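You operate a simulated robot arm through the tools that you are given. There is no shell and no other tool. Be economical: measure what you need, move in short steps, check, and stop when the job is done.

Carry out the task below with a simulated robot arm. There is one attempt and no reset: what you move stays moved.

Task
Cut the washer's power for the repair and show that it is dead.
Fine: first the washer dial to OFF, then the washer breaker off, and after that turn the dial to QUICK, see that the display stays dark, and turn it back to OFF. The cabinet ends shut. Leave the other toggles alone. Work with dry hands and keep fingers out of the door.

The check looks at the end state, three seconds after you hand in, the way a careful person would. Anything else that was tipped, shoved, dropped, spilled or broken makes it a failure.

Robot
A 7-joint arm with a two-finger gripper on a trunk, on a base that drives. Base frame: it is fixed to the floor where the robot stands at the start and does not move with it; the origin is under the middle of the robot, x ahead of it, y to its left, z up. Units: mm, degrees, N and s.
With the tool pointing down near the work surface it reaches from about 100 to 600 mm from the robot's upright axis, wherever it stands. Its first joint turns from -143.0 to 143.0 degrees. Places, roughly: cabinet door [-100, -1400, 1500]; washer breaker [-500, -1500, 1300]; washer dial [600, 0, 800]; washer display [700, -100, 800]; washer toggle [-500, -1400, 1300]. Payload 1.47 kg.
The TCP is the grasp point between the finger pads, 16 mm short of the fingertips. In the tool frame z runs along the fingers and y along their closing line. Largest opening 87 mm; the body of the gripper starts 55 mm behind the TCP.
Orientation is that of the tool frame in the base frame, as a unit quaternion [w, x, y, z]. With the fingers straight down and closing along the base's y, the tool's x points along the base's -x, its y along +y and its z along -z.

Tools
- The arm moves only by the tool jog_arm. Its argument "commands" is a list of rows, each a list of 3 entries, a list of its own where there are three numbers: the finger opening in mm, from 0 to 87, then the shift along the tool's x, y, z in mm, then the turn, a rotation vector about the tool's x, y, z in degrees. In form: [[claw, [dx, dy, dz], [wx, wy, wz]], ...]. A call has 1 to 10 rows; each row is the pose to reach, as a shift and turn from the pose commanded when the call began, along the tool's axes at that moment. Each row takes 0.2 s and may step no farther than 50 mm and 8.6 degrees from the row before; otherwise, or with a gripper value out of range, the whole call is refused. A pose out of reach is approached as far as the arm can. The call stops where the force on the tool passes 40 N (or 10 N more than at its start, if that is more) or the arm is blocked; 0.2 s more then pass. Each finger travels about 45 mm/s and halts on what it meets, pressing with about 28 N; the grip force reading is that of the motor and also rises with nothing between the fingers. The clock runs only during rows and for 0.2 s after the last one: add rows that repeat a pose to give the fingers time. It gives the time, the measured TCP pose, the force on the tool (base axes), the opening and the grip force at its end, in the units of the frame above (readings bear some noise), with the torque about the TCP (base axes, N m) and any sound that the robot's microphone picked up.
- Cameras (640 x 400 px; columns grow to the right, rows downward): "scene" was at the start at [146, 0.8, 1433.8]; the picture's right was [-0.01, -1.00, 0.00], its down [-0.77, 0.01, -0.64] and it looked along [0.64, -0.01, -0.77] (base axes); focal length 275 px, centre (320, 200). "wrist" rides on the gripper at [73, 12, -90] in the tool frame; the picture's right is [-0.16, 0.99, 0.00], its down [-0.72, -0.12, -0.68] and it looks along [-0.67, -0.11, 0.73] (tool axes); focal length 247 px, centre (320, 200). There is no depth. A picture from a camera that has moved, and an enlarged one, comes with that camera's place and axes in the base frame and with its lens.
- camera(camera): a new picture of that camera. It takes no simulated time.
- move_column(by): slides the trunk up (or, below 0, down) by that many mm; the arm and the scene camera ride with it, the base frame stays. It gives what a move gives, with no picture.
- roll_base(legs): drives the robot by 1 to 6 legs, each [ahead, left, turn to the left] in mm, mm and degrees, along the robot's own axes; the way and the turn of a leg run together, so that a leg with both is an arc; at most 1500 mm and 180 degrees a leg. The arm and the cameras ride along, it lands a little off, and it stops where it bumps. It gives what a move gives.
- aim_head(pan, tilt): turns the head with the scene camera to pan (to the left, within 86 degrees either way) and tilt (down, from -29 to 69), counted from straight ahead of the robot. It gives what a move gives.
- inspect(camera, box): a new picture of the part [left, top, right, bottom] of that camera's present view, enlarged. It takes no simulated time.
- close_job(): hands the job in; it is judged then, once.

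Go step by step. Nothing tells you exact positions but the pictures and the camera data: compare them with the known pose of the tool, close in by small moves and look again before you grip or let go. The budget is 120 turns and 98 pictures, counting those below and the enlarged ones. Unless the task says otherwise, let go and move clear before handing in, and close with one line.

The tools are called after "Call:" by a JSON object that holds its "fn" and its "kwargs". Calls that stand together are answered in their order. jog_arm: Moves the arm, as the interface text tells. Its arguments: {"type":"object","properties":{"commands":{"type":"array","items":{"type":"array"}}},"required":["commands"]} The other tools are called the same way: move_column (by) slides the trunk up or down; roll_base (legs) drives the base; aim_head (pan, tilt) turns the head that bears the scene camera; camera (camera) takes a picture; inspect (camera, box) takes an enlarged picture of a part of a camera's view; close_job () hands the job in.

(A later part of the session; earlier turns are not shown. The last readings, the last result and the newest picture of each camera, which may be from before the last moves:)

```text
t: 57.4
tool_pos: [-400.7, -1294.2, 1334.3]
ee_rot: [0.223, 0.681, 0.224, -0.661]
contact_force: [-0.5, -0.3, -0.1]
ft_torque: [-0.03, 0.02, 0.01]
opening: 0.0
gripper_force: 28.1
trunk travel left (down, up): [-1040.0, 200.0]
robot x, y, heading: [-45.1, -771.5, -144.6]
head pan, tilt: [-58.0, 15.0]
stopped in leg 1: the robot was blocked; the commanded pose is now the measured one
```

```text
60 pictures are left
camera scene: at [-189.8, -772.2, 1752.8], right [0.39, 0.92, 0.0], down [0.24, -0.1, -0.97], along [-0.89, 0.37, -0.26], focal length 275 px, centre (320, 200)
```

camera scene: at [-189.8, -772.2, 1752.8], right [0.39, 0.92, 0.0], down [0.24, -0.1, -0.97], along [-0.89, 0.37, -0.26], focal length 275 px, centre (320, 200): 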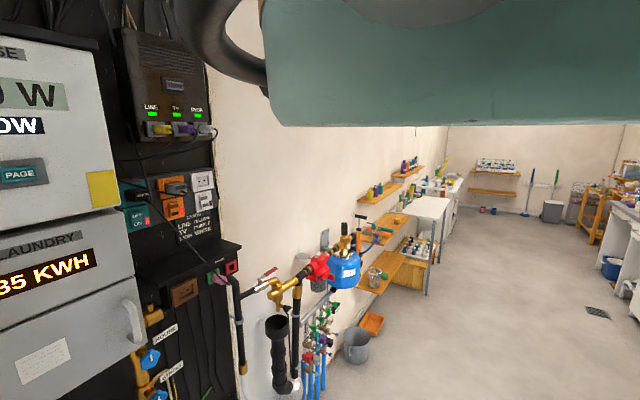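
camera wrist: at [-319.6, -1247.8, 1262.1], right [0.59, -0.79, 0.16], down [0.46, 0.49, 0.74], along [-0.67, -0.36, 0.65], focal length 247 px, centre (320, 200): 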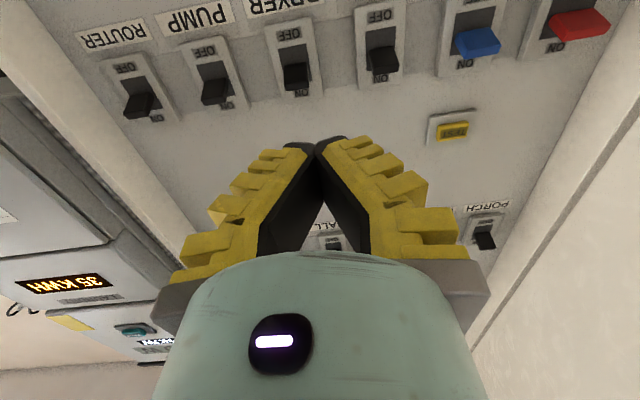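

The base touched something low after 220 mm; the arm must cover the rest. I'll ease back slightly, then line the closed fingers up above the WASHER lever and extend.

Call:
{"fn": "roll_base", "kwargs": {"legs": [[-15, 0, 0]]}}

Call:
{"fn": "jog_arm", "kwargs": {"commands": [[0, [-18, 32, 0], [0, 0, 0]], [0, [-36, 65, 0], [0, 0, 0]], [0, [-36, 65, 40], [0, 0, 0]], [0, [-36, 65, 80], [0, 0, 0]], [0, [-36, 65, 120], [0, 0, 0]], [0, [-36, 65, 120], [0, 0, 0]]]}}

Call:
{"fn": "camera", "kwargs": {"camera": "wrist"}}

```text
t: 58.2
tool_pos: [-387.3, -1285.6, 1334.5]
ee_rot: [0.223, 0.68, 0.224, -0.661]
contact_force: [-0.4, 0.9, 0.9]
ft_torque: [0.02, -0.03, 0.03]
opening: 0.1
gripper_force: 28.5
trunk travel left (down, up): [-1040.0, 200.0]
robot x, y, heading: [-34.0, -762.6, -144.8]
head pan, tilt: [-58.0, 15.0]
```

```text
t: 59.6
tool_pos: [-446.7, -1410.8, 1366.7]
ee_rot: [0.223, 0.68, 0.225, -0.661]
contact_force: [-0.2, -0.4, -0.1]
ft_torque: [-0.02, -0.01, 0.0]
opening: 0.0
gripper_force: 28.6
trunk travel left (down, up): [-1040.0, 200.0]
robot x, y, heading: [-32.6, -757.2, -144.9]
head pan, tilt: [-58.0, 15.0]
```

```text
59 pictures are left
camera wrist: at [-366.1, -1365.0, 1295.7], right [0.59, -0.79, 0.16], down [0.46, 0.49, 0.74], along [-0.67, -0.36, 0.65], focal length 247 px, centre (320, 200)
```

wrist: 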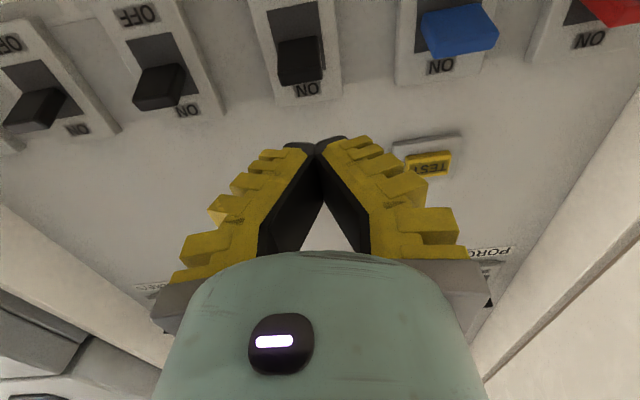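

Reached. The tips are above and in line with the WASHER lever (top edge z≈1335). I'll advance 46 mm over the lever and look.

Call:
{"fn": "jog_arm", "kwargs": {"commands": [[0, [-2, -2, 25], [0, 0, 0]], [0, [-2, -2, 46], [0, 0, 0]], [0, [-2, -2, 46], [0, 0, 0]]]}}

Call:
{"fn": "camera", "kwargs": {"camera": "wrist"}}

```text
t: 60.4
tool_pos: [-484.8, -1435.2, 1368.2]
ee_rot: [0.222, 0.68, 0.223, -0.662]
contact_force: [-0.4, 0.1, -0.4]
ft_torque: [0.0, -0.06, -0.02]
opening: 0.0
gripper_force: 28.5
trunk travel left (down, up): [-1040.0, 200.0]
robot x, y, heading: [-32.8, -762.3, -144.9]
head pan, tilt: [-58.0, 15.0]
```

```text
58 pictures are left
camera wrist: at [-403.3, -1390.4, 1296.8], right [0.59, -0.79, 0.17], down [0.46, 0.49, 0.74], along [-0.67, -0.36, 0.65], focal length 247 px, centre (320, 200)
```

wrist: 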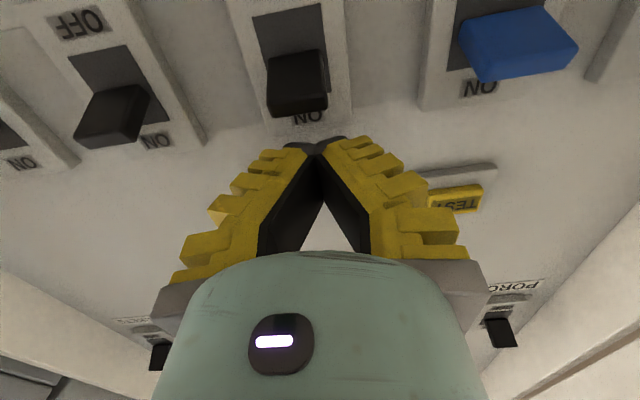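

The tips sit just above the lever, a few mm to one side. I'll correct that and push straight down.

Call:
{"fn": "jog_arm", "kwargs": {"commands": [[0, [0, -5, 0], [0, 0, 0]], [0, [10, -5, 0], [0, 0, 0]], [0, [20, -5, 0], [0, 0, 0]], [0, [30, -5, 0], [0, 0, 0]], [0, [40, -5, 0], [0, 0, 0]], [0, [50, -5, 0], [0, 0, 0]]]}}

Call:
{"fn": "camera", "kwargs": {"camera": "wrist"}}

```text
t: 61.8
tool_pos: [-487.5, -1433.3, 1330.5]
ee_rot: [0.224, 0.678, 0.222, -0.664]
contact_force: [5.4, 3.6, 13.5]
ft_torque: [-0.04, 0.01, -0.05]
opening: 5.7
gripper_force: 28.4
out of reach, approached as far as the arm can: row 6
trunk travel left (down, up): [-1040.0, 200.0]
robot x, y, heading: [-35.3, -762.5, -144.6]
head pan, tilt: [-58.0, 15.0]
```

```text
57 pictures are left
camera wrist: at [-406.1, -1387.5, 1259.4], right [0.59, -0.79, 0.17], down [0.46, 0.5, 0.74], along [-0.67, -0.36, 0.66], focal length 247 px, centre (320, 200)
```

wrist: 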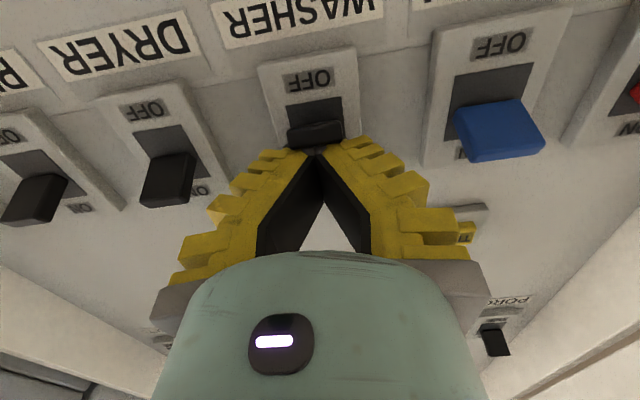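

The lever is moving, but the arm is at the limit of its downward reach. I'll use the trunk to push the rest of the way in a small step.

Call:
{"fn": "move_column", "kwargs": {"by": -20}}

Call:
{"fn": "camera", "kwargs": {"camera": "wrist"}}

```text
t: 62.1
tool_pos: [-487.1, -1433.2, 1331.4]
ee_rot: [0.226, 0.674, 0.22, -0.668]
contact_force: [5.6, 7.2, 11.2]
ft_torque: [0.11, 0.0, -0.05]
opening: 6.2
gripper_force: 28.7
trunk travel left (down, up): [-1036.0, 204.0]
robot x, y, heading: [-34.6, -763.1, -144.7]
head pan, tilt: [-58.0, 15.0]
stopped: the force on the tool passed its limit at 53 N (the readings are from after the stop); the commanded pose is now the measured one
```

```text
56 pictures are left
camera wrist: at [-406.8, -1388.6, 1258.0], right [0.59, -0.79, 0.17], down [0.47, 0.5, 0.73], along [-0.66, -0.35, 0.67], focal length 247 px, centre (320, 200)
```

wrist: 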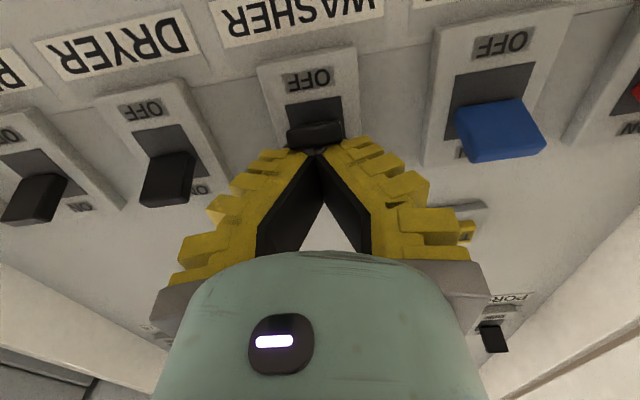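

The push stalled with the lever partway. I'll enlarge the view to see how the fingers bear on it.

Call:
{"fn": "inspect", "kwargs": {"camera": "wrist", "box": [220, 40, 420, 165]}}

```text
3.20 times, centred on (320, 102) of wrist
camera zoom: at [-406.8, -1388.6, 1258.0], right [0.59, -0.79, 0.17], down [0.47, 0.5, 0.73], along [-0.66, -0.35, 0.67], focal length 790 px, centre (320, 512)
```

zoom: 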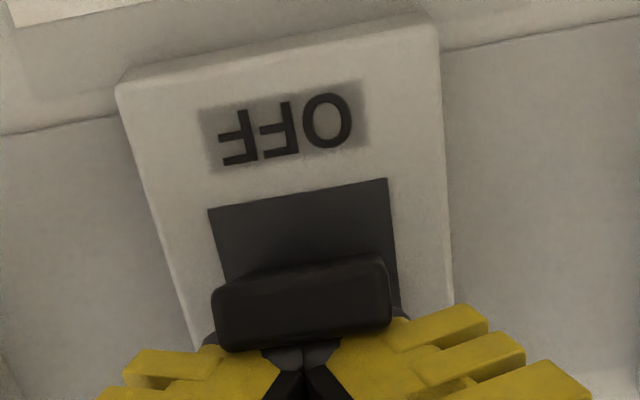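

The lever tip has moved down about 15 mm and may already be at OFF. I'll lift off, back away and look.

Call:
{"fn": "jog_arm", "kwargs": {"commands": [[0, [-10, 0, 0], [0, 0, 0]], [0, [-25, 0, 0], [0, 0, 0]], [0, [-30, 0, -40], [0, 0, 0]], [0, [-30, 0, -70], [0, 0, 0]], [0, [-30, 0, -70], [0, 0, 0]]]}}

Call:
{"fn": "camera", "kwargs": {"camera": "wrist"}}

Call:
{"fn": "inspect", "kwargs": {"camera": "wrist", "box": [120, 0, 520, 130]}}

```text
t: 63.4
tool_pos: [-429.7, -1390.5, 1359.5]
ee_rot: [0.224, 0.675, 0.22, -0.667]
contact_force: [0.0, -0.8, 0.5]
ft_torque: [-0.02, 0.01, -0.02]
opening: 0.0
gripper_force: 28.6
trunk travel left (down, up): [-1036.0, 204.0]
robot x, y, heading: [-33.2, -760.8, -144.9]
head pan, tilt: [-58.0, 15.0]
```

```text
54 pictures are left
camera wrist: at [-349.9, -1346.3, 1286.9], right [0.59, -0.79, 0.17], down [0.47, 0.5, 0.73], along [-0.66, -0.35, 0.66], focal length 247 px, centre (320, 200)
```

wrist: 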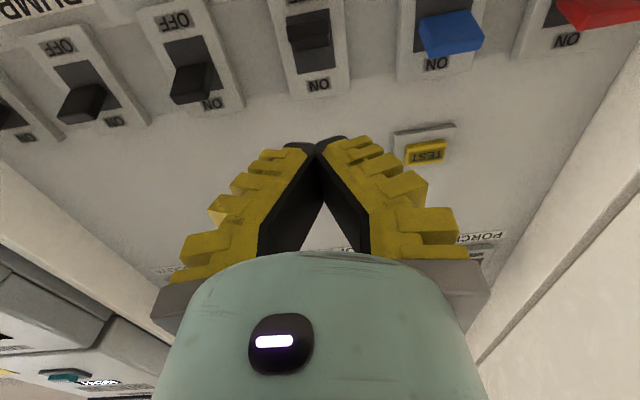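

```text
1.60 times, centred on (320, 65) of wrist
camera zoom: at [-349.9, -1346.3, 1286.9], right [0.59, -0.79, 0.17], down [0.47, 0.5, 0.73], along [-0.66, -0.35, 0.66], focal length 395 px, centre (320, 416)
```

zoom: 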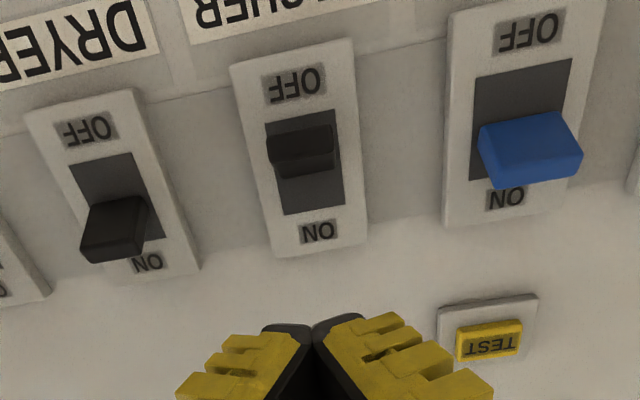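

WASHER is now at OFF and the others are still ON. Next is the cabinet door: I'll back the tool out and roll the wrist camera to look at the door on the left.

Call:
{"fn": "roll_base", "kwargs": {"legs": [[-250, 0, 0]]}}

Call:
{"fn": "jog_arm", "kwargs": {"commands": [[0, [0, 0, 0], [0, 0, -8.5]], [0, [0, 0, 0], [0, 0, -17]], [0, [0, 0, 0], [0, 0, -25.5]], [0, [0, 0, 0], [0, 0, -34]], [0, [0, 0, 0], [0, 0, -42.5]], [0, [0, 0, 0], [0, 0, -51]], [0, [0, 0, 0], [0, 0, -59.5]], [0, [0, 0, 0], [0, 0, -68]], [0, [0, 0, 0], [0, 0, -76.5]], [0, [0, 0, 0], [0, 0, -85]]]}}

Call:
{"fn": "camera", "kwargs": {"camera": "wrist"}}

```text
t: 65.2
tool_pos: [-233.8, -1248.2, 1359.4]
ee_rot: [0.223, 0.676, 0.219, -0.667]
contact_force: [-0.4, -0.1, -1.1]
ft_torque: [-0.02, 0.03, -0.04]
opening: 0.0
gripper_force: 27.9
trunk travel left (down, up): [-1036.0, 204.0]
robot x, y, heading: [166.1, -621.8, -145.4]
head pan, tilt: [-58.0, 15.0]
stopped in leg 1: the robot was blocked; the commanded pose is now the measured one
```

```text
t: 67.4
tool_pos: [-235.1, -1247.7, 1358.6]
ee_rot: [0.287, -0.348, -0.62, 0.642]
contact_force: [0.5, 0.0, 0.5]
ft_torque: [-0.01, 0.0, 0.0]
opening: 0.0
gripper_force: 28.5
trunk travel left (down, up): [-1036.0, 204.0]
robot x, y, heading: [162.7, -620.4, -145.4]
head pan, tilt: [-58.0, 15.0]
```

```text
52 pictures are left
camera wrist: at [-205.9, -1137.1, 1340.8], right [0.16, -0.19, -0.97], down [0.97, -0.17, 0.19], along [-0.2, -0.97, 0.16], focal length 247 px, centre (320, 200)
```

wrist: 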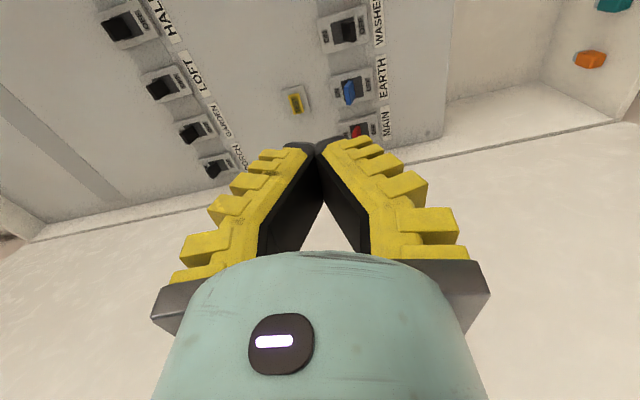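

The base is apparently wide and touched the wall corner behind. The open door fills the left side, but its free edge is out of view. I'll retract the arm to see more of it.

Call:
{"fn": "jog_arm", "kwargs": {"commands": [[0, [0, 0, -45], [0, 0, 0]], [0, [0, 0, -90], [0, 0, 0]], [0, [0, 0, -135], [0, 0, 0]], [0, [0, 0, -180], [0, 0, 0]], [0, [0, 0, -225], [0, 0, 0]], [0, [0, 0, -225], [0, 0, 0]]]}}

Call:
{"fn": "camera", "kwargs": {"camera": "wrist"}}

Call:
{"fn": "aim_head", "kwargs": {"pan": -20, "tilt": 15}}

Call:
{"fn": "camera", "kwargs": {"camera": "scene"}}

```text
t: 68.8
tool_pos: [-37.0, -1133.1, 1338.8]
ee_rot: [0.287, -0.351, -0.617, 0.643]
contact_force: [0.9, 0.3, 0.3]
ft_torque: [-0.03, 0.06, 0.03]
opening: 0.0
gripper_force: 28.2
out of reach, approached as far as the arm can: row 2, 3, 4, 5, 6
trunk travel left (down, up): [-1036.0, 204.0]
robot x, y, heading: [163.9, -621.1, -145.0]
head pan, tilt: [-58.0, 15.0]
```

```text
51 pictures are left
camera wrist: at [-6.8, -1022.1, 1319.5], right [0.16, -0.2, -0.97], down [0.97, -0.17, 0.19], along [-0.2, -0.97, 0.17], focal length 247 px, centre (320, 200)
```

wrist: 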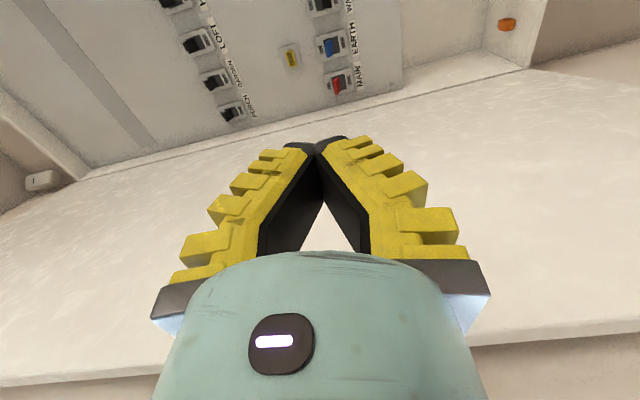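

```text
t: 69.8
tool_pos: [-38.3, -1134.1, 1337.6]
ee_rot: [0.288, -0.351, -0.618, 0.642]
contact_force: [0.6, -0.7, -0.3]
ft_torque: [-0.05, -0.04, 0.01]
opening: 0.0
gripper_force: 28.5
trunk travel left (down, up): [-1036.0, 204.0]
robot x, y, heading: [161.6, -620.5, -145.1]
head pan, tilt: [-20.0, 15.0]
```

```text
50 pictures are left
camera scene: at [17.6, -626.0, 1748.4], right [0.35, 0.94, 0.0], down [0.24, -0.09, -0.97], along [-0.91, 0.34, -0.26], focal length 275 px, centre (320, 200)
```

scene: 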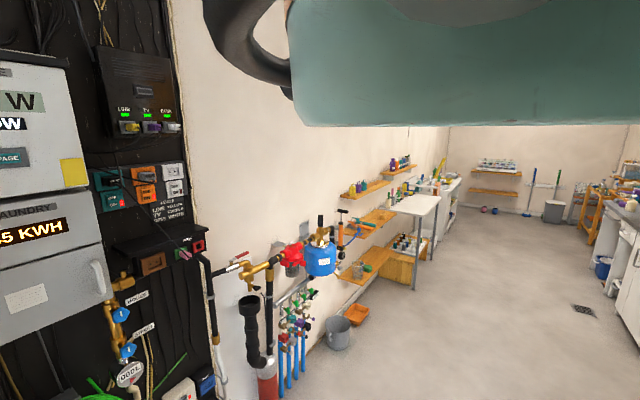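

I now have the door: hinge near (-298, -1547), free edge near (82, -1256), height about 945–2050, open 90°. I'll roll the wrist back, bring the tool to the robot's front, then turn left to face the free edge.

Call:
{"fn": "jog_arm", "kwargs": {"commands": [[0, [0, 0, 0], [0, 0, 8.5]], [0, [0, 0, 0], [0, 0, 17]], [0, [0, 0, 0], [0, 0, 25.5]], [0, [0, 0, 0], [0, 0, 34]], [0, [0, 0, 0], [0, 0, 42.5]], [0, [0, 0, 0], [0, 0, 51]], [0, [0, 0, 0], [0, 0, 59.5]], [0, [0, 0, 0], [0, 0, 68]], [0, [0, 0, 0], [0, 0, 76.5]], [0, [0, 0, 0], [0, 0, 85]]]}}

Call:
{"fn": "jog_arm", "kwargs": {"commands": [[0, [0, -45, 15], [0, 0, 0]], [0, [0, -90, 30], [0, 0, 0]], [0, [0, -135, 45], [0, 0, 0]], [0, [0, -180, 60], [0, 0, 0]], [0, [0, -225, 75], [0, 0, 0]], [0, [0, -270, 90], [0, 0, 0]], [0, [0, -305, 110], [0, 0, 0]], [0, [0, -305, 110], [0, 0, 0]]]}}

Call:
{"fn": "roll_base", "kwargs": {"legs": [[30, 0, 0], [0, 0, 40]]}}

Call:
{"fn": "camera", "kwargs": {"camera": "wrist"}}

Call:
{"fn": "camera", "kwargs": {"camera": "scene"}}

```text
t: 72.0
tool_pos: [-39.1, -1132.8, 1336.9]
ee_rot: [0.224, 0.676, 0.218, -0.667]
contact_force: [0.0, 0.5, 0.4]
ft_torque: [0.0, -0.01, 0.02]
opening: 0.2
gripper_force: 28.5
trunk travel left (down, up): [-1036.0, 204.0]
robot x, y, heading: [162.6, -620.5, -145.5]
head pan, tilt: [-20.0, 15.0]
```

```text
t: 74.0
tool_pos: [-107.0, -1093.3, 1111.5]
ee_rot: [0.374, 0.811, 0.305, -0.329]
contact_force: [-0.9, 0.1, -0.5]
ft_torque: [0.06, 0.0, -0.01]
opening: 0.0
gripper_force: 27.7
out of reach, approached as far as the arm can: row 1, 2, 3, 4, 5, 6, 7, 8
trunk travel left (down, up): [-1036.0, 204.0]
robot x, y, heading: [166.2, -620.4, -145.2]
head pan, tilt: [-20.0, 15.0]
stopped in row 8: the arm was blocked; the commanded pose is now the measured one
```

```text
t: 76.4
tool_pos: [154.9, -1183.0, 1110.0]
ee_rot: [0.447, 0.696, 0.516, -0.222]
contact_force: [-2.6, 5.6, 3.9]
ft_torque: [-0.17, -0.09, 0.05]
opening: 0.2
gripper_force: 27.6
trunk travel left (down, up): [-1036.0, 204.0]
robot x, y, heading: [138.1, -637.2, -112.2]
head pan, tilt: [-20.0, 15.0]
stopped in leg 2: the force on the tool passed its limit at 48 N (the readings are from after the stop); the commanded pose is now the measured one
```

```text
49 pictures are left
camera wrist: at [180.2, -1069.7, 1102.5], right [0.85, -0.15, 0.51], down [-0.48, 0.21, 0.85], along [-0.23, -0.97, 0.11], focal length 247 px, centre (320, 200)
```

wrist: 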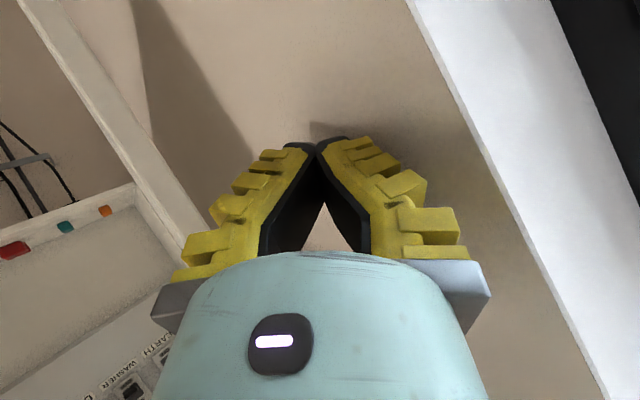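

```text
48 pictures are left
camera scene: at [20.0, -720.2, 1749.0], right [-0.22, 0.98, 0.0], down [0.25, 0.05, -0.97], along [-0.94, -0.21, -0.25], focal length 275 px, centre (320, 200)
```

scene: 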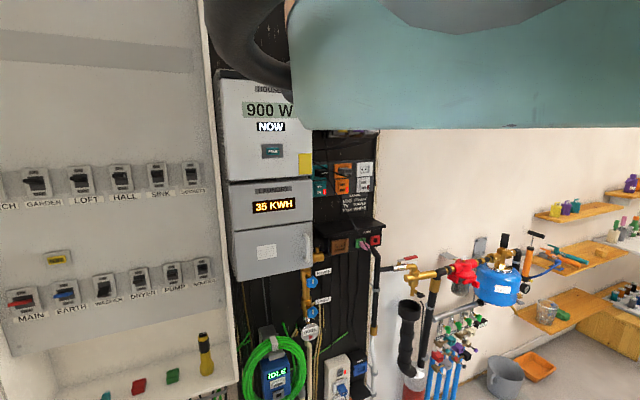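

The arm had drifted low and the turn ended with the fingertips touching the wall near the door edge. I'll withdraw along the tool axis and check the door.

Call:
{"fn": "jog_arm", "kwargs": {"commands": [[0, [0, 0, -20], [0, 0, 0]], [0, [0, 0, -50], [0, 0, 0]], [0, [0, 0, -80], [0, 0, 0]], [0, [0, 0, -80], [0, 0, 0]]]}}

Call:
{"fn": "camera", "kwargs": {"camera": "wrist"}}

```text
t: 77.4
tool_pos: [156.0, -1180.2, 1108.7]
ee_rot: [0.448, 0.696, 0.515, -0.223]
contact_force: [-0.4, 0.0, 0.0]
ft_torque: [0.01, -0.01, 0.02]
opening: 0.0
gripper_force: 28.0
out of reach, approached as far as the arm can: row 1, 2, 3, 4
trunk travel left (down, up): [-1036.0, 204.0]
robot x, y, heading: [138.5, -635.7, -112.4]
head pan, tilt: [-20.0, 15.0]
```

```text
47 pictures are left
camera wrist: at [180.1, -1066.9, 1102.0], right [0.85, -0.15, 0.51], down [-0.48, 0.21, 0.85], along [-0.23, -0.97, 0.11], focal length 247 px, centre (320, 200)
```

wrist: 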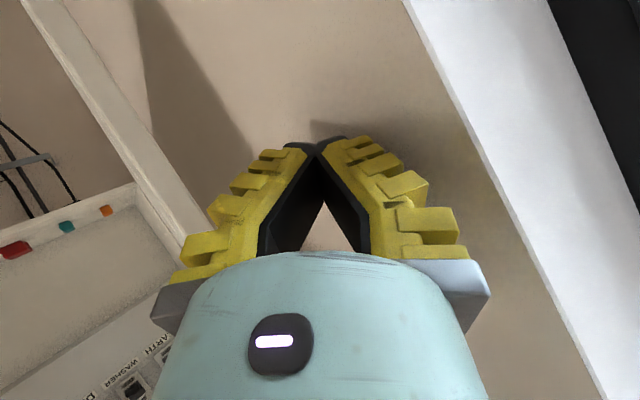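

I think the door stands about 11 mm thick, edge-on to the camera, at roughly (54, -1221) and about 55 mm off the wall. The arm is too folded here, so I'll back the base away to give it room.

Call:
{"fn": "roll_base", "kwargs": {"legs": [[-74, -179, 0]]}}

Call:
{"fn": "camera", "kwargs": {"camera": "wrist"}}

```text
t: 79.0
tool_pos: [19.8, -1042.6, 1109.3]
ee_rot: [0.45, 0.694, 0.517, -0.222]
contact_force: [-0.8, -0.3, -0.3]
ft_torque: [-0.04, 0.03, -0.01]
opening: 0.0
gripper_force: 27.7
trunk travel left (down, up): [-1036.0, 204.0]
robot x, y, heading: [0.2, -501.2, -112.2]
head pan, tilt: [-20.0, 15.0]
```

```text
46 pictures are left
camera wrist: at [43.9, -930.2, 1102.0], right [0.85, -0.14, 0.51], down [-0.48, 0.21, 0.85], along [-0.23, -0.97, 0.11], focal length 247 px, centre (320, 200)
```

wrist: 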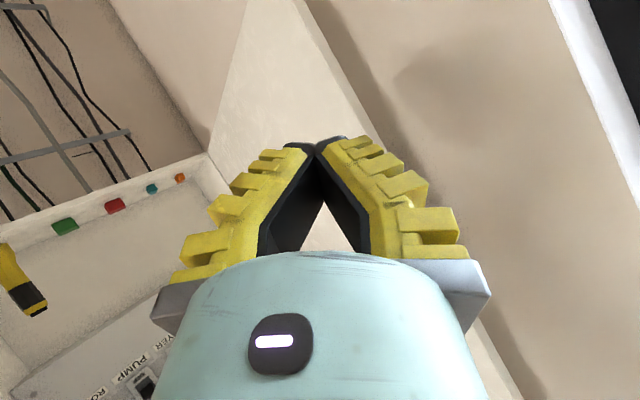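

Now it's clear: the free edge is at about (62, -1214), the hinge at (-293, -1557), and the gap to the wall is around 54 mm. I'll turn the base left 20° to face the edge.

Call:
{"fn": "roll_base", "kwargs": {"legs": [[0, 0, 20]]}}

Call:
{"fn": "jog_arm", "kwargs": {"commands": [[0, [-27, -1, -8], [5.7, -4.9, -1.3]], [0, [-53, -3, -16], [11.4, -9.8, -2.5]], [0, [-80, -4, -23], [17.2, -14.8, -3.8]], [0, [-107, -6, -31], [22.9, -19.7, -5]], [0, [-133, -7, -39], [28.6, -24.6, -6.3]], [0, [-160, -8, -47], [34.3, -29.5, -7.6]], [0, [-187, -10, -54], [40, -34.5, -8.8]], [0, [-213, -11, -62], [45.8, -39.4, -10.1]], [0, [-213, -11, -62], [45.8, -39.4, -10.1]]]}}

Call:
{"fn": "camera", "kwargs": {"camera": "wrist"}}

```text
t: 80.5
tool_pos: [204.5, -1005.0, 1110.2]
ee_rot: [0.481, 0.594, 0.629, -0.142]
contact_force: [0.1, -0.9, 0.6]
ft_torque: [0.01, -0.02, -0.01]
opening: 0.0
gripper_force: 28.4
trunk travel left (down, up): [-1036.0, 204.0]
robot x, y, heading: [2.4, -504.3, -92.4]
head pan, tilt: [-20.0, 15.0]
```

```text
t: 82.5
tool_pos: [131.0, -1092.0, 1299.6]
ee_rot: [-0.382, -0.595, -0.38, 0.596]
contact_force: [0.1, -0.6, -0.8]
ft_torque: [0.02, -0.02, 0.01]
opening: 0.0
gripper_force: 28.7
out of reach, approached as far as the arm can: row 1, 2, 3, 4, 5, 6
trunk travel left (down, up): [-1036.0, 204.0]
robot x, y, heading: [1.5, -498.3, -92.2]
head pan, tilt: [-20.0, 15.0]
```

```text
45 pictures are left
camera wrist: at [180.2, -1015.1, 1227.6], right [0.9, -0.41, 0.16], down [0.18, 0.67, 0.72], along [-0.41, -0.62, 0.67], focal length 247 px, centre (320, 200)
```

wrist: 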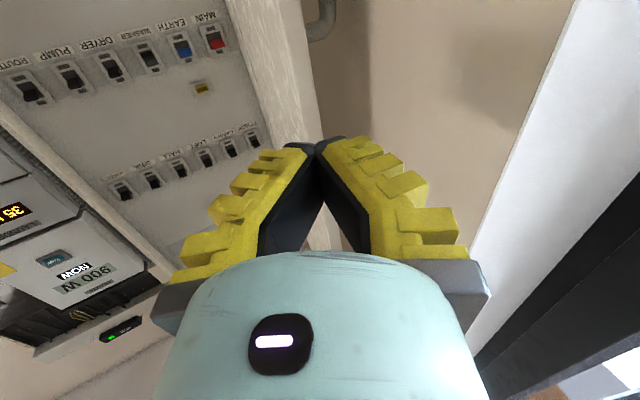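

The pose is clean now, and I can see a handle on the door's outer face just below this height. I'll go to z≈1330, above the handle, with the tool lined up to slip the closed fingertips behind the free edge.

Call:
{"fn": "jog_arm", "kwargs": {"commands": [[0, [-15, -1, 32], [-3.4, 0, 0]], [0, [-30, -1, 64], [-6.8, 0, 0]], [0, [-30, -1, 64], [-6.8, 0, 0]]]}}

Call:
{"fn": "camera", "kwargs": {"camera": "wrist"}}

```text
t: 83.3
tool_pos: [114.8, -1161.7, 1313.0]
ee_rot: [-0.416, -0.572, -0.413, 0.574]
contact_force: [0.0, -0.3, 0.4]
ft_torque: [0.01, 0.01, 0.02]
opening: 0.0
gripper_force: 28.0
out of reach, approached as far as the arm can: row 1, 2, 3
trunk travel left (down, up): [-1036.0, 204.0]
robot x, y, heading: [-2.8, -498.8, -92.5]
head pan, tilt: [-20.0, 15.0]
```

```text
44 pictures are left
camera wrist: at [154.8, -1080.3, 1239.8], right [0.94, -0.31, 0.16], down [0.1, 0.68, 0.72], along [-0.33, -0.66, 0.67], focal length 247 px, centre (320, 200)
```

wrist: 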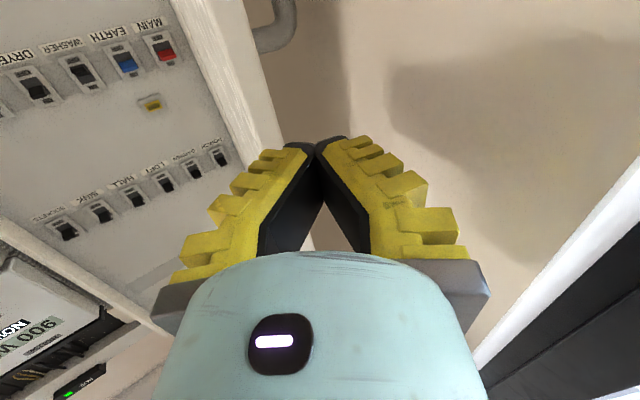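

The handle top is about 25 mm below the fingers. I'll raise the trunk a little, then slide the tips past the edge on its wall side.

Call:
{"fn": "move_column", "kwargs": {"by": 15}}

Call:
{"fn": "jog_arm", "kwargs": {"commands": [[0, [0, 0, 20], [0, 0, 0]], [0, [0, 0, 40], [0, 0, 0]], [0, [0, 0, 60], [0, 0, 0]], [0, [0, 0, 76], [0, 0, 0]], [0, [0, 0, 76], [0, 0, 0]]]}}

Call:
{"fn": "camera", "kwargs": {"camera": "wrist"}}

```text
t: 83.9
tool_pos: [115.1, -1161.0, 1327.3]
ee_rot: [-0.415, -0.572, -0.415, 0.573]
contact_force: [-0.1, -0.3, -0.7]
ft_torque: [0.01, 0.01, 0.02]
opening: 0.1
gripper_force: 28.4
trunk travel left (down, up): [-1051.0, 189.0]
robot x, y, heading: [2.3, -497.7, -92.4]
head pan, tilt: [-20.0, 15.0]
```

```text
t: 85.1
tool_pos: [94.7, -1232.0, 1328.3]
ee_rot: [0.416, 0.572, 0.416, -0.572]
contact_force: [4.4, 12.3, 4.2]
ft_torque: [0.07, 0.09, -0.43]
opening: 0.1
gripper_force: 28.5
trunk travel left (down, up): [-1051.0, 189.0]
robot x, y, heading: [6.2, -503.1, -92.5]
head pan, tilt: [-20.0, 15.0]
```

```text
43 pictures are left
camera wrist: at [133.3, -1150.9, 1254.4], right [0.94, -0.3, 0.16], down [0.1, 0.68, 0.72], along [-0.33, -0.66, 0.67], focal length 247 px, centre (320, 200)
```

wrist: 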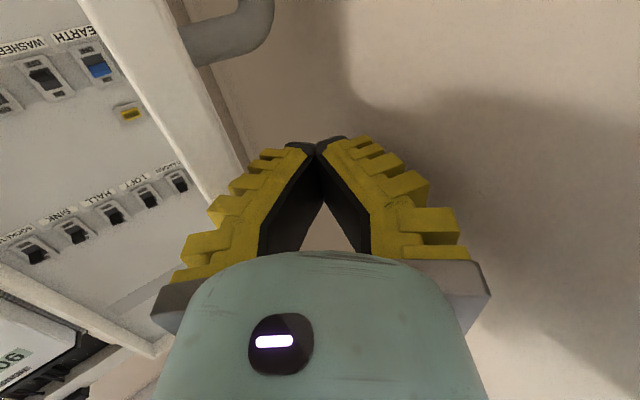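

The tips are behind the edge, just touching the wall. I'll ease off and pull toward the room along the door's arc, then check that the door follows.

Call:
{"fn": "jog_arm", "kwargs": {"commands": [[0, [0, 0, -4], [0, 0, 0]], [0, [0, -12, -4], [0, 0, 0]], [0, [0, -24, -6], [0, 0, 0]], [0, [0, -42, -11], [0, 0, 0]], [0, [0, -65, -19], [0, 0, 0]], [0, [0, -90, -28], [0, 0, 0]]]}}

Call:
{"fn": "camera", "kwargs": {"camera": "wrist"}}

```text
t: 86.1
tool_pos: [72.6, -1211.5, 1329.1]
ee_rot: [-0.425, -0.566, -0.422, 0.566]
contact_force: [6.2, 5.4, 4.4]
ft_torque: [0.08, 0.09, -0.3]
opening: 0.0
gripper_force: 27.8
trunk travel left (down, up): [-1051.0, 189.0]
robot x, y, heading: [2.0, -500.3, -92.1]
head pan, tilt: [-20.0, 15.0]
stopped in row 4: the force on the tool passed its limit at 43 N (the readings are from after the stop); the commanded pose is now the measured one
```

```text
42 pictures are left
camera wrist: at [109.6, -1129.0, 1255.5], right [0.95, -0.28, 0.16], down [0.08, 0.69, 0.72], along [-0.31, -0.67, 0.67], focal length 247 px, centre (320, 200)
```

wrist: 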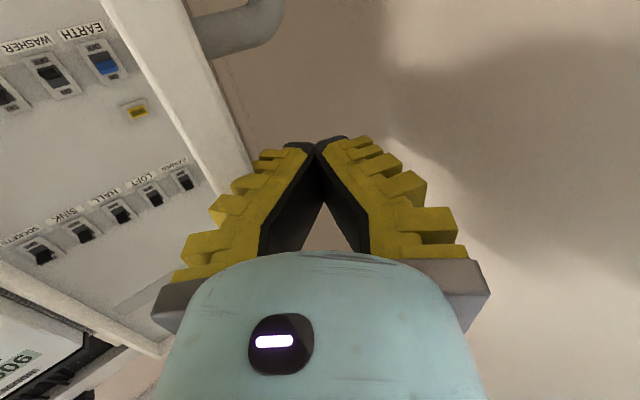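

The pull stalled at 43 N, perhaps catching only the end face or moving too fast. I'll go deeper behind the edge and pull in smaller steps.

Call:
{"fn": "jog_arm", "kwargs": {"commands": [[0, [0, 10, 0], [0, 0, 0]], [0, [0, 17, 12], [0, 0, 0]], [0, [0, 17, 24], [0, 0, 0]], [0, [0, 10, 24], [0, 0, 0]], [0, [0, 4, 22], [0, 0, 0]], [0, [0, -1, 19], [0, 0, 0]], [0, [0, -6, 16], [0, 0, 0]], [0, [0, -11, 13], [0, 0, 0]]]}}

Call:
{"fn": "camera", "kwargs": {"camera": "wrist"}}

```text
t: 86.9
tool_pos: [95.6, -1231.2, 1327.7]
ee_rot: [0.431, 0.561, 0.43, -0.561]
contact_force: [7.8, 11.8, 2.7]
ft_torque: [0.09, 0.11, -0.43]
opening: 0.0
gripper_force: 28.4
trunk travel left (down, up): [-1051.0, 189.0]
robot x, y, heading: [4.2, -495.5, -92.2]
head pan, tilt: [-20.0, 15.0]
stopped in row 4: the force on the tool passed its limit at 66 N (the readings are from after the stop); the commanded pose is now the measured one
```

```text
41 pictures are left
camera wrist: at [130.8, -1148.6, 1254.5], right [0.95, -0.25, 0.16], down [0.06, 0.69, 0.72], along [-0.29, -0.68, 0.67], focal length 247 px, centre (320, 200)
```

wrist: 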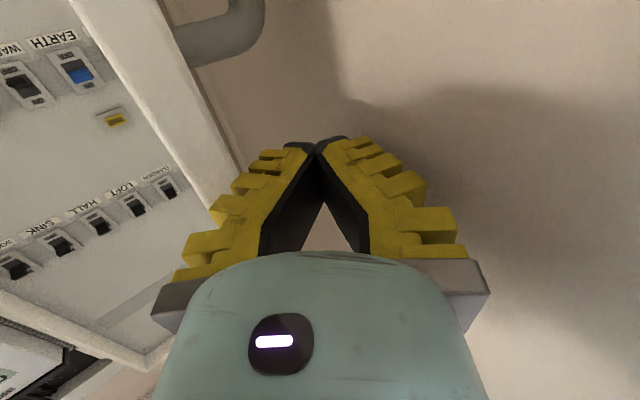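

The wall limits how deep I can go here. I'll slide sideways against the edge at this depth, then pull in small slow steps so the door can follow.

Call:
{"fn": "jog_arm", "kwargs": {"commands": [[0, [0, 0, -5], [0, 0, 0]], [0, [0, -8, -4], [3, 0, 0]], [0, [0, -16, -3], [6, 0, 0]], [0, [0, -20, -3], [6, 0, 0]], [0, [0, -24, -4], [6, 0, 0]], [0, [0, -27, -5], [6, 0, 0]], [0, [0, -30, -7], [6, 0, 0]], [0, [0, -33, -9], [6, 0, 0]], [0, [0, -36, -11], [6, 0, 0]], [0, [0, -39, -13], [6, 0, 0]]]}}

Call:
{"fn": "camera", "kwargs": {"camera": "wrist"}}

```text
t: 88.2
tool_pos: [79.2, -1222.2, 1328.6]
ee_rot: [-0.408, -0.578, -0.404, 0.58]
contact_force: [6.1, 5.9, 3.1]
ft_torque: [0.1, 0.03, -0.26]
opening: 0.1
gripper_force: 28.4
trunk travel left (down, up): [-1051.0, 189.0]
robot x, y, heading: [4.6, -503.3, -92.0]
head pan, tilt: [-20.0, 15.0]
stopped in row 6: the force on the tool passed its limit at 41 N (the readings are from after the stop); the commanded pose is now the measured one
```

```text
40 pictures are left
camera wrist: at [122.7, -1141.6, 1255.4], right [0.93, -0.34, 0.16], down [0.12, 0.68, 0.72], along [-0.35, -0.65, 0.68], focal length 247 px, centre (320, 200)
```

wrist: 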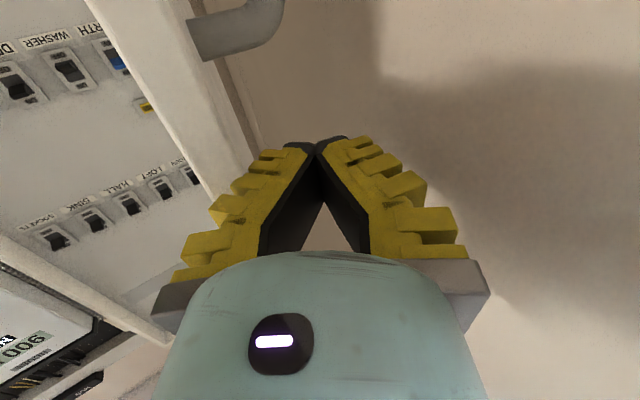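

The reaction is straight along the door, so I'm pressing its end face and the door sits closer to the wall than I thought. I'll pull back and lower the trunk for a proper look at the edge and handle.

Call:
{"fn": "jog_arm", "kwargs": {"commands": [[0, [0, 8, 0], [0, 0, 0]], [0, [0, 15, -40], [0, 0, 0]], [0, [0, 25, -80], [0, 0, 0]], [0, [0, 35, -110], [0, 0, 0]], [0, [0, 35, -110], [0, 0, 0]]]}}

Call:
{"fn": "move_column", "kwargs": {"by": -170}}

Call:
{"fn": "camera", "kwargs": {"camera": "wrist"}}

```text
t: 89.4
tool_pos: [147.2, -1132.3, 1329.7]
ee_rot: [-0.405, -0.58, -0.401, 0.582]
contact_force: [0.9, 0.1, -0.9]
ft_torque: [0.05, 0.01, 0.03]
opening: 0.0
gripper_force: 28.3
trunk travel left (down, up): [-1051.0, 189.0]
robot x, y, heading: [0.4, -497.5, -92.0]
head pan, tilt: [-20.0, 15.0]
```

```text
t: 91.3
tool_pos: [148.6, -1131.1, 1160.2]
ee_rot: [-0.405, -0.58, -0.402, 0.581]
contact_force: [0.8, -0.2, -0.4]
ft_torque: [0.02, 0.02, 0.0]
opening: 0.1
gripper_force: 28.1
trunk travel left (down, up): [-881.0, 359.0]
robot x, y, heading: [3.2, -502.1, -92.1]
head pan, tilt: [-20.0, 15.0]
```

```text
39 pictures are left
camera wrist: at [191.1, -1051.6, 1085.4], right [0.93, -0.34, 0.16], down [0.13, 0.68, 0.72], along [-0.36, -0.65, 0.68], focal length 247 px, centre (320, 200)
```

wrist: 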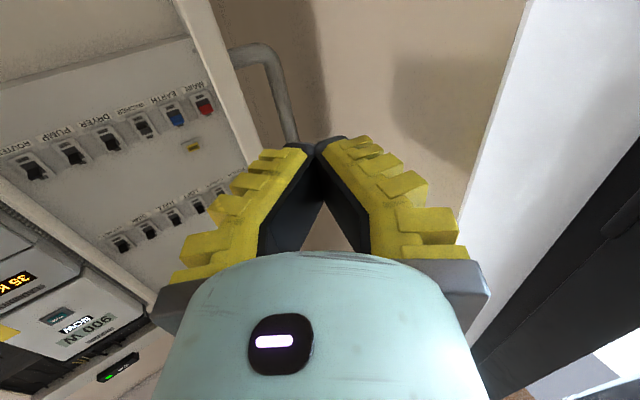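

The handle runs vertically from about z 1126 to 1300, and the upward component in all the contacts suggests I was pressing on its top bend. I'll raise the tool well above it to about z 1400 and look again.

Call:
{"fn": "move_column", "kwargs": {"by": 245}}

Call:
{"fn": "jog_arm", "kwargs": {"commands": [[0, [0, -15, 22], [0, 0, 0]], [0, [0, -28, 45], [0, 0, 0]], [0, [0, -28, 45], [0, 0, 0]]]}}

Call:
{"fn": "camera", "kwargs": {"camera": "wrist"}}

```text
t: 93.8
tool_pos: [148.1, -1131.2, 1403.9]
ee_rot: [-0.406, -0.579, -0.401, 0.582]
contact_force: [0.2, -0.5, -0.7]
ft_torque: [0.02, -0.03, 0.0]
opening: 0.1
gripper_force: 28.7
trunk travel left (down, up): [-1126.0, 114.0]
robot x, y, heading: [2.4, -501.4, -92.2]
head pan, tilt: [-20.0, 15.0]
```

```text
t: 94.6
tool_pos: [106.7, -1163.4, 1403.3]
ee_rot: [-0.406, -0.579, -0.402, 0.581]
contact_force: [-0.5, 0.3, -0.3]
ft_torque: [-0.01, 0.0, -0.01]
opening: 0.0
gripper_force: 28.0
trunk travel left (down, up): [-1126.0, 114.0]
robot x, y, heading: [5.8, -500.1, -91.9]
head pan, tilt: [-20.0, 15.0]
```

```text
38 pictures are left
camera wrist: at [149.5, -1084.1, 1330.3], right [0.93, -0.34, 0.16], down [0.13, 0.68, 0.72], along [-0.36, -0.65, 0.68], focal length 247 px, centre (320, 200)
```

wrist: 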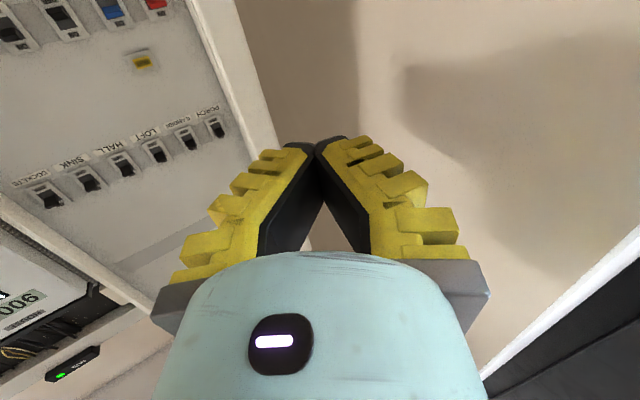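

Clear of the handle. I'll advance along the wall side of the edge.

Call:
{"fn": "jog_arm", "kwargs": {"commands": [[0, [0, 0, 20], [0, 0, 0]], [0, [0, 0, 40], [0, 0, 0]], [0, [0, 0, 60], [0, 0, 0]], [0, [0, 0, 80], [0, 0, 0]], [0, [0, 0, 95], [0, 0, 0]], [0, [0, 0, 95], [0, 0, 0]]]}}

Call:
{"fn": "camera", "kwargs": {"camera": "wrist"}}

```text
t: 95.7
tool_pos: [94.7, -1233.3, 1405.6]
ee_rot: [-0.414, -0.573, -0.41, 0.576]
contact_force: [5.6, 12.3, 5.3]
ft_torque: [0.27, 0.1, -0.44]
opening: 0.2
gripper_force: 28.0
trunk travel left (down, up): [-1126.0, 114.0]
robot x, y, heading: [3.5, -501.2, -91.9]
head pan, tilt: [-20.0, 15.0]
stopped in row 5: the force on the tool passed its limit at 75 N (the readings are from after the stop); the commanded pose is now the measured one
```

```text
37 pictures are left
camera wrist: at [134.6, -1153.0, 1330.9], right [0.94, -0.31, 0.16], down [0.11, 0.69, 0.72], along [-0.34, -0.65, 0.68], focal length 247 px, centre (320, 200)
```

wrist: 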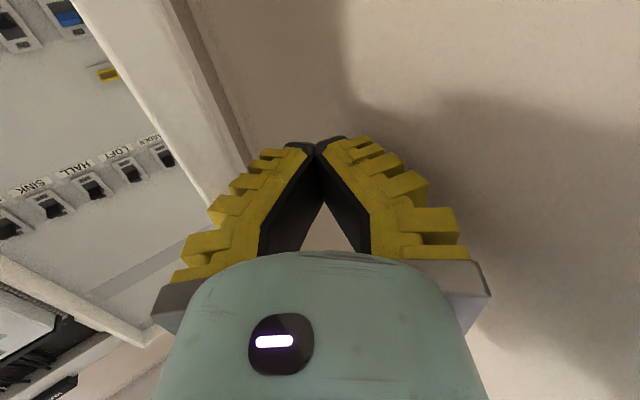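

Contact at the same spot, without the handle this time. I'll enlarge the area around the door edge.

Call:
{"fn": "inspect", "kwargs": {"camera": "wrist", "box": [80, 0, 400, 200]}}

```text
2.00 times, centred on (240, 100) of wrist
camera zoom: at [134.6, -1153.0, 1330.9], right [0.94, -0.31, 0.16], down [0.11, 0.69, 0.72], along [-0.34, -0.65, 0.68], focal length 494 px, centre (480, 400)
```

zoom: 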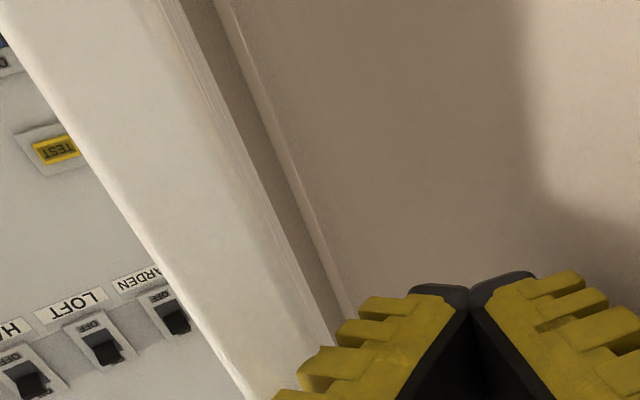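

I misread the view: the band is the door's outer face, so the true edge is at about (59, -1197). My fingers were already behind it, and their flare jammed on the end face. I'll back off and roll the tool 90° so its horizontal profile is slim, then retry.

Call:
{"fn": "jog_arm", "kwargs": {"commands": [[0, [0, 3, -5], [0, 0, 0]], [0, [0, 3, -45], [0, 0, 0]], [0, [0, 3, -80], [0, 0, 0]], [0, [0, 3, -80], [0, 0, 0]]]}}

Call:
{"fn": "jog_arm", "kwargs": {"commands": [[0, [0, 0, 0], [0, 0, -8.5]], [0, [0, 0, 0], [0, 0, -17]], [0, [0, 0, 0], [0, 0, -25.5]], [0, [0, 0, 0], [0, 0, -34]], [0, [0, 0, 0], [0, 0, -42.5]], [0, [0, 0, 0], [0, 0, -51]], [0, [0, 0, 0], [0, 0, -59.5]], [0, [0, 0, 0], [0, 0, -68]], [0, [0, 0, 0], [0, 0, -76.5]], [0, [0, 0, 0], [0, 0, -85]]]}}

Call:
{"fn": "camera", "kwargs": {"camera": "wrist"}}

```text
t: 96.7
tool_pos: [119.3, -1160.0, 1405.2]
ee_rot: [-0.413, -0.574, -0.408, 0.578]
contact_force: [0.9, 0.8, 0.4]
ft_torque: [0.03, 0.03, -0.01]
opening: 0.1
gripper_force: 28.0
trunk travel left (down, up): [-1126.0, 114.0]
robot x, y, heading: [3.3, -498.8, -92.1]
head pan, tilt: [-20.0, 15.0]
```

```text
t: 98.9
tool_pos: [120.1, -1158.6, 1405.1]
ee_rot: [0.086, -0.146, -0.688, 0.706]
contact_force: [-0.1, 0.4, 0.5]
ft_torque: [0.0, 0.0, 0.01]
opening: 0.0
gripper_force: 28.3
trunk travel left (down, up): [-1126.0, 114.0]
robot x, y, heading: [5.0, -500.5, -92.1]
head pan, tilt: [-20.0, 15.0]
```

```text
35 pictures are left
camera wrist: at [82.5, -1051.8, 1385.3], right [0.23, -0.09, -0.97], down [0.89, 0.41, 0.17], along [0.39, -0.91, 0.17], focal length 247 px, centre (320, 200)
```

wrist: 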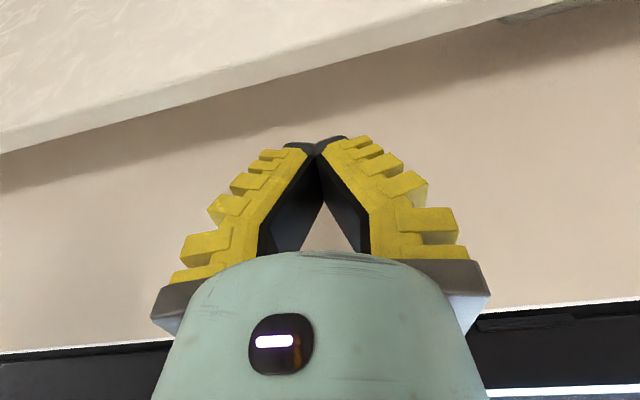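

A very clear view: the door's end face and the gap to the wall behind it. The slim fingers line up with that gap, so I'll slide in with a slight yaw.

Call:
{"fn": "jog_arm", "kwargs": {"commands": [[0, [0, 0, 15], [0, 4, 0]], [0, [0, 0, 30], [0, 8, 0]], [0, [3, 0, 50], [0, 9, 0]], [0, [6, 0, 65], [0, 9, 0]], [0, [8, 0, 78], [0, 9, 0]], [0, [8, 0, 78], [0, 9, 0]]]}}

Call:
{"fn": "camera", "kwargs": {"camera": "wrist"}}

```text
t: 100.3
tool_pos: [87.4, -1230.9, 1405.1]
ee_rot: [0.139, -0.201, -0.68, 0.691]
contact_force: [-0.1, -0.2, -0.3]
ft_torque: [0.01, 0.0, 0.0]
opening: 0.0
gripper_force: 28.1
trunk travel left (down, up): [-1126.0, 114.0]
robot x, y, heading: [0.9, -499.9, -92.1]
head pan, tilt: [-20.0, 15.0]
```

```text
34 pictures are left
camera wrist: at [67.2, -1118.1, 1386.3], right [0.22, -0.11, -0.97], down [0.95, 0.27, 0.18], along [0.24, -0.96, 0.16], focal length 247 px, centre (320, 200)
```

wrist: 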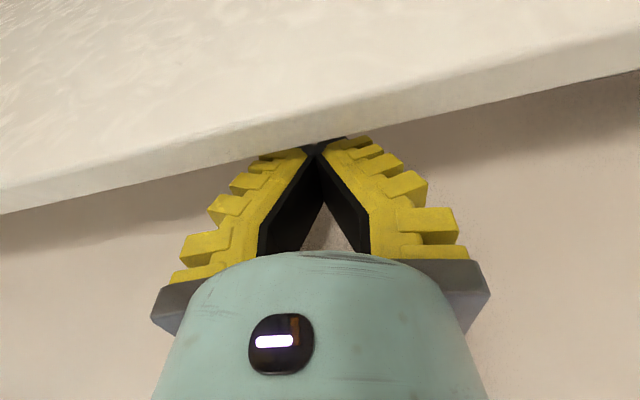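

The tips are hidden behind the door's edge with no contact. Now I'll pull gently along the arc.

Call:
{"fn": "jog_arm", "kwargs": {"commands": [[0, [6, 0, -1], [0, 0, 0]], [0, [12, 0, -3], [0, 0, 0]], [0, [18, 0, -4], [0, 0, 0]], [0, [25, 0, -6], [0, 0, 0]], [0, [33, 0, -8], [0, 0, 0]], [0, [42, 0, -10], [0, 0, 0]], [0, [52, 0, -12], [0, 0, 0]], [0, [62, 0, -14], [0, 0, 0]], [0, [72, 0, -16], [0, 0, 0]], [0, [82, 0, -18], [0, 0, 0]]]}}

Call:
{"fn": "camera", "kwargs": {"camera": "wrist"}}

```text
t: 102.5
tool_pos: [25.9, -1179.3, 1395.2]
ee_rot: [0.139, -0.202, -0.679, 0.692]
contact_force: [0.3, -0.1, 0.0]
ft_torque: [0.02, -0.01, -0.01]
opening: 0.0
gripper_force: 28.5
out of reach, approached as far as the arm can: row 10
trunk travel left (down, up): [-1126.0, 114.0]
robot x, y, heading: [1.5, -501.5, -92.0]
head pan, tilt: [-20.0, 15.0]
```

```text
33 pictures are left
camera wrist: at [5.0, -1065.6, 1376.7], right [0.22, -0.11, -0.97], down [0.95, 0.27, 0.18], along [0.24, -0.96, 0.16], focal length 247 px, centre (320, 200)
```

wrist: 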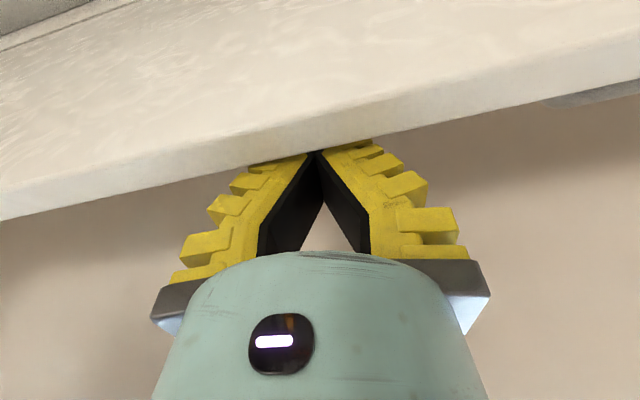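

The door follows freely. The arm is at its limit, so I'll continue the swing by driving the base right and slightly back.

Call:
{"fn": "roll_base", "kwargs": {"legs": [[-55, -100, 0]]}}

Call:
{"fn": "camera", "kwargs": {"camera": "wrist"}}

```text
t: 103.7
tool_pos: [-71.8, -1120.1, 1395.1]
ee_rot: [0.139, -0.202, -0.679, 0.692]
contact_force: [-0.1, 1.4, 0.1]
ft_torque: [-0.01, -0.01, 0.02]
opening: 0.0
gripper_force: 27.6
trunk travel left (down, up): [-1126.0, 114.0]
robot x, y, heading: [-91.1, -443.2, -91.9]
head pan, tilt: [-20.0, 15.0]
```

```text
32 pictures are left
camera wrist: at [-92.6, -1007.5, 1376.9], right [0.22, -0.11, -0.97], down [0.95, 0.27, 0.18], along [0.24, -0.96, 0.17], focal length 247 px, centre (320, 200)
```

wrist: 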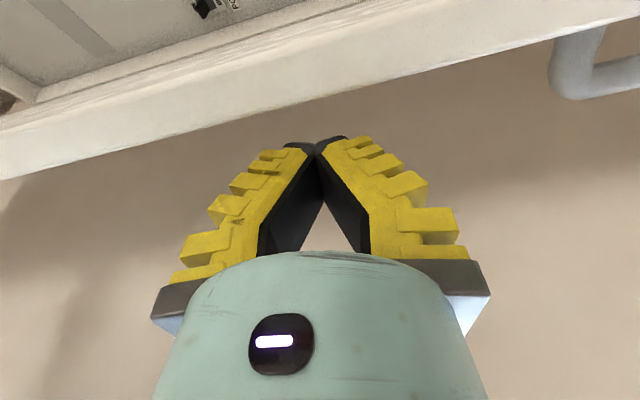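

The door moved on a little ahead of the tool. I'll keep following to the right.

Call:
{"fn": "roll_base", "kwargs": {"legs": [[-20, -125, 0]]}}

Call:
{"fn": "camera", "kwargs": {"camera": "wrist"}}

```text
t: 105.0
tool_pos: [-195.8, -1096.5, 1394.7]
ee_rot: [0.14, -0.201, -0.679, 0.692]
contact_force: [0.2, -0.7, 0.7]
ft_torque: [0.0, 0.02, 0.0]
opening: 0.1
gripper_force: 28.6
trunk travel left (down, up): [-1126.0, 114.0]
robot x, y, heading: [-219.4, -414.6, -92.0]
head pan, tilt: [-20.0, 15.0]
```

```text
31 pictures are left
camera wrist: at [-216.1, -983.2, 1376.9], right [0.22, -0.11, -0.97], down [0.95, 0.27, 0.18], along [0.24, -0.96, 0.17], focal length 247 px, centre (320, 200)
```

wrist: 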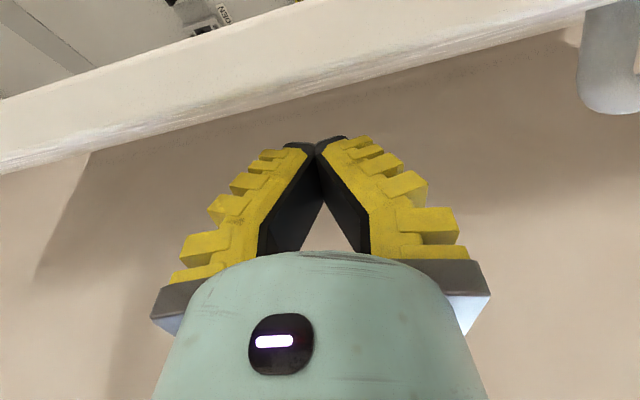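

The door is nearly half closed now. Before moving further right I'll check clearance with the scene camera.

Call:
{"fn": "aim_head", "kwargs": {"pan": -50, "tilt": 35}}

Call:
{"fn": "camera", "kwargs": {"camera": "scene"}}

```text
t: 105.9
tool_pos: [-194.6, -1095.5, 1394.9]
ee_rot: [0.138, -0.202, -0.679, 0.692]
contact_force: [0.0, -1.3, -0.5]
ft_torque: [-0.01, -0.01, 0.01]
opening: 0.0
gripper_force: 28.0
trunk travel left (down, up): [-1126.0, 114.0]
robot x, y, heading: [-216.7, -416.0, -91.8]
head pan, tilt: [-50.0, 35.0]
```

```text
30 pictures are left
camera scene: at [-297.5, -532.6, 1812.6], right [-0.53, 0.85, 0.0], down [0.44, 0.27, -0.86], along [-0.73, -0.46, -0.51], focal length 275 px, centre (320, 200)
```

scene: 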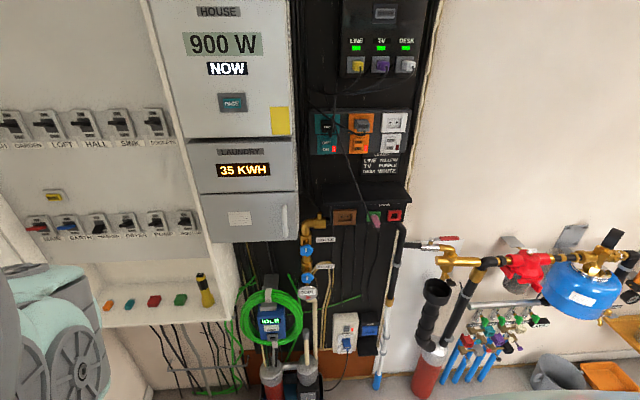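

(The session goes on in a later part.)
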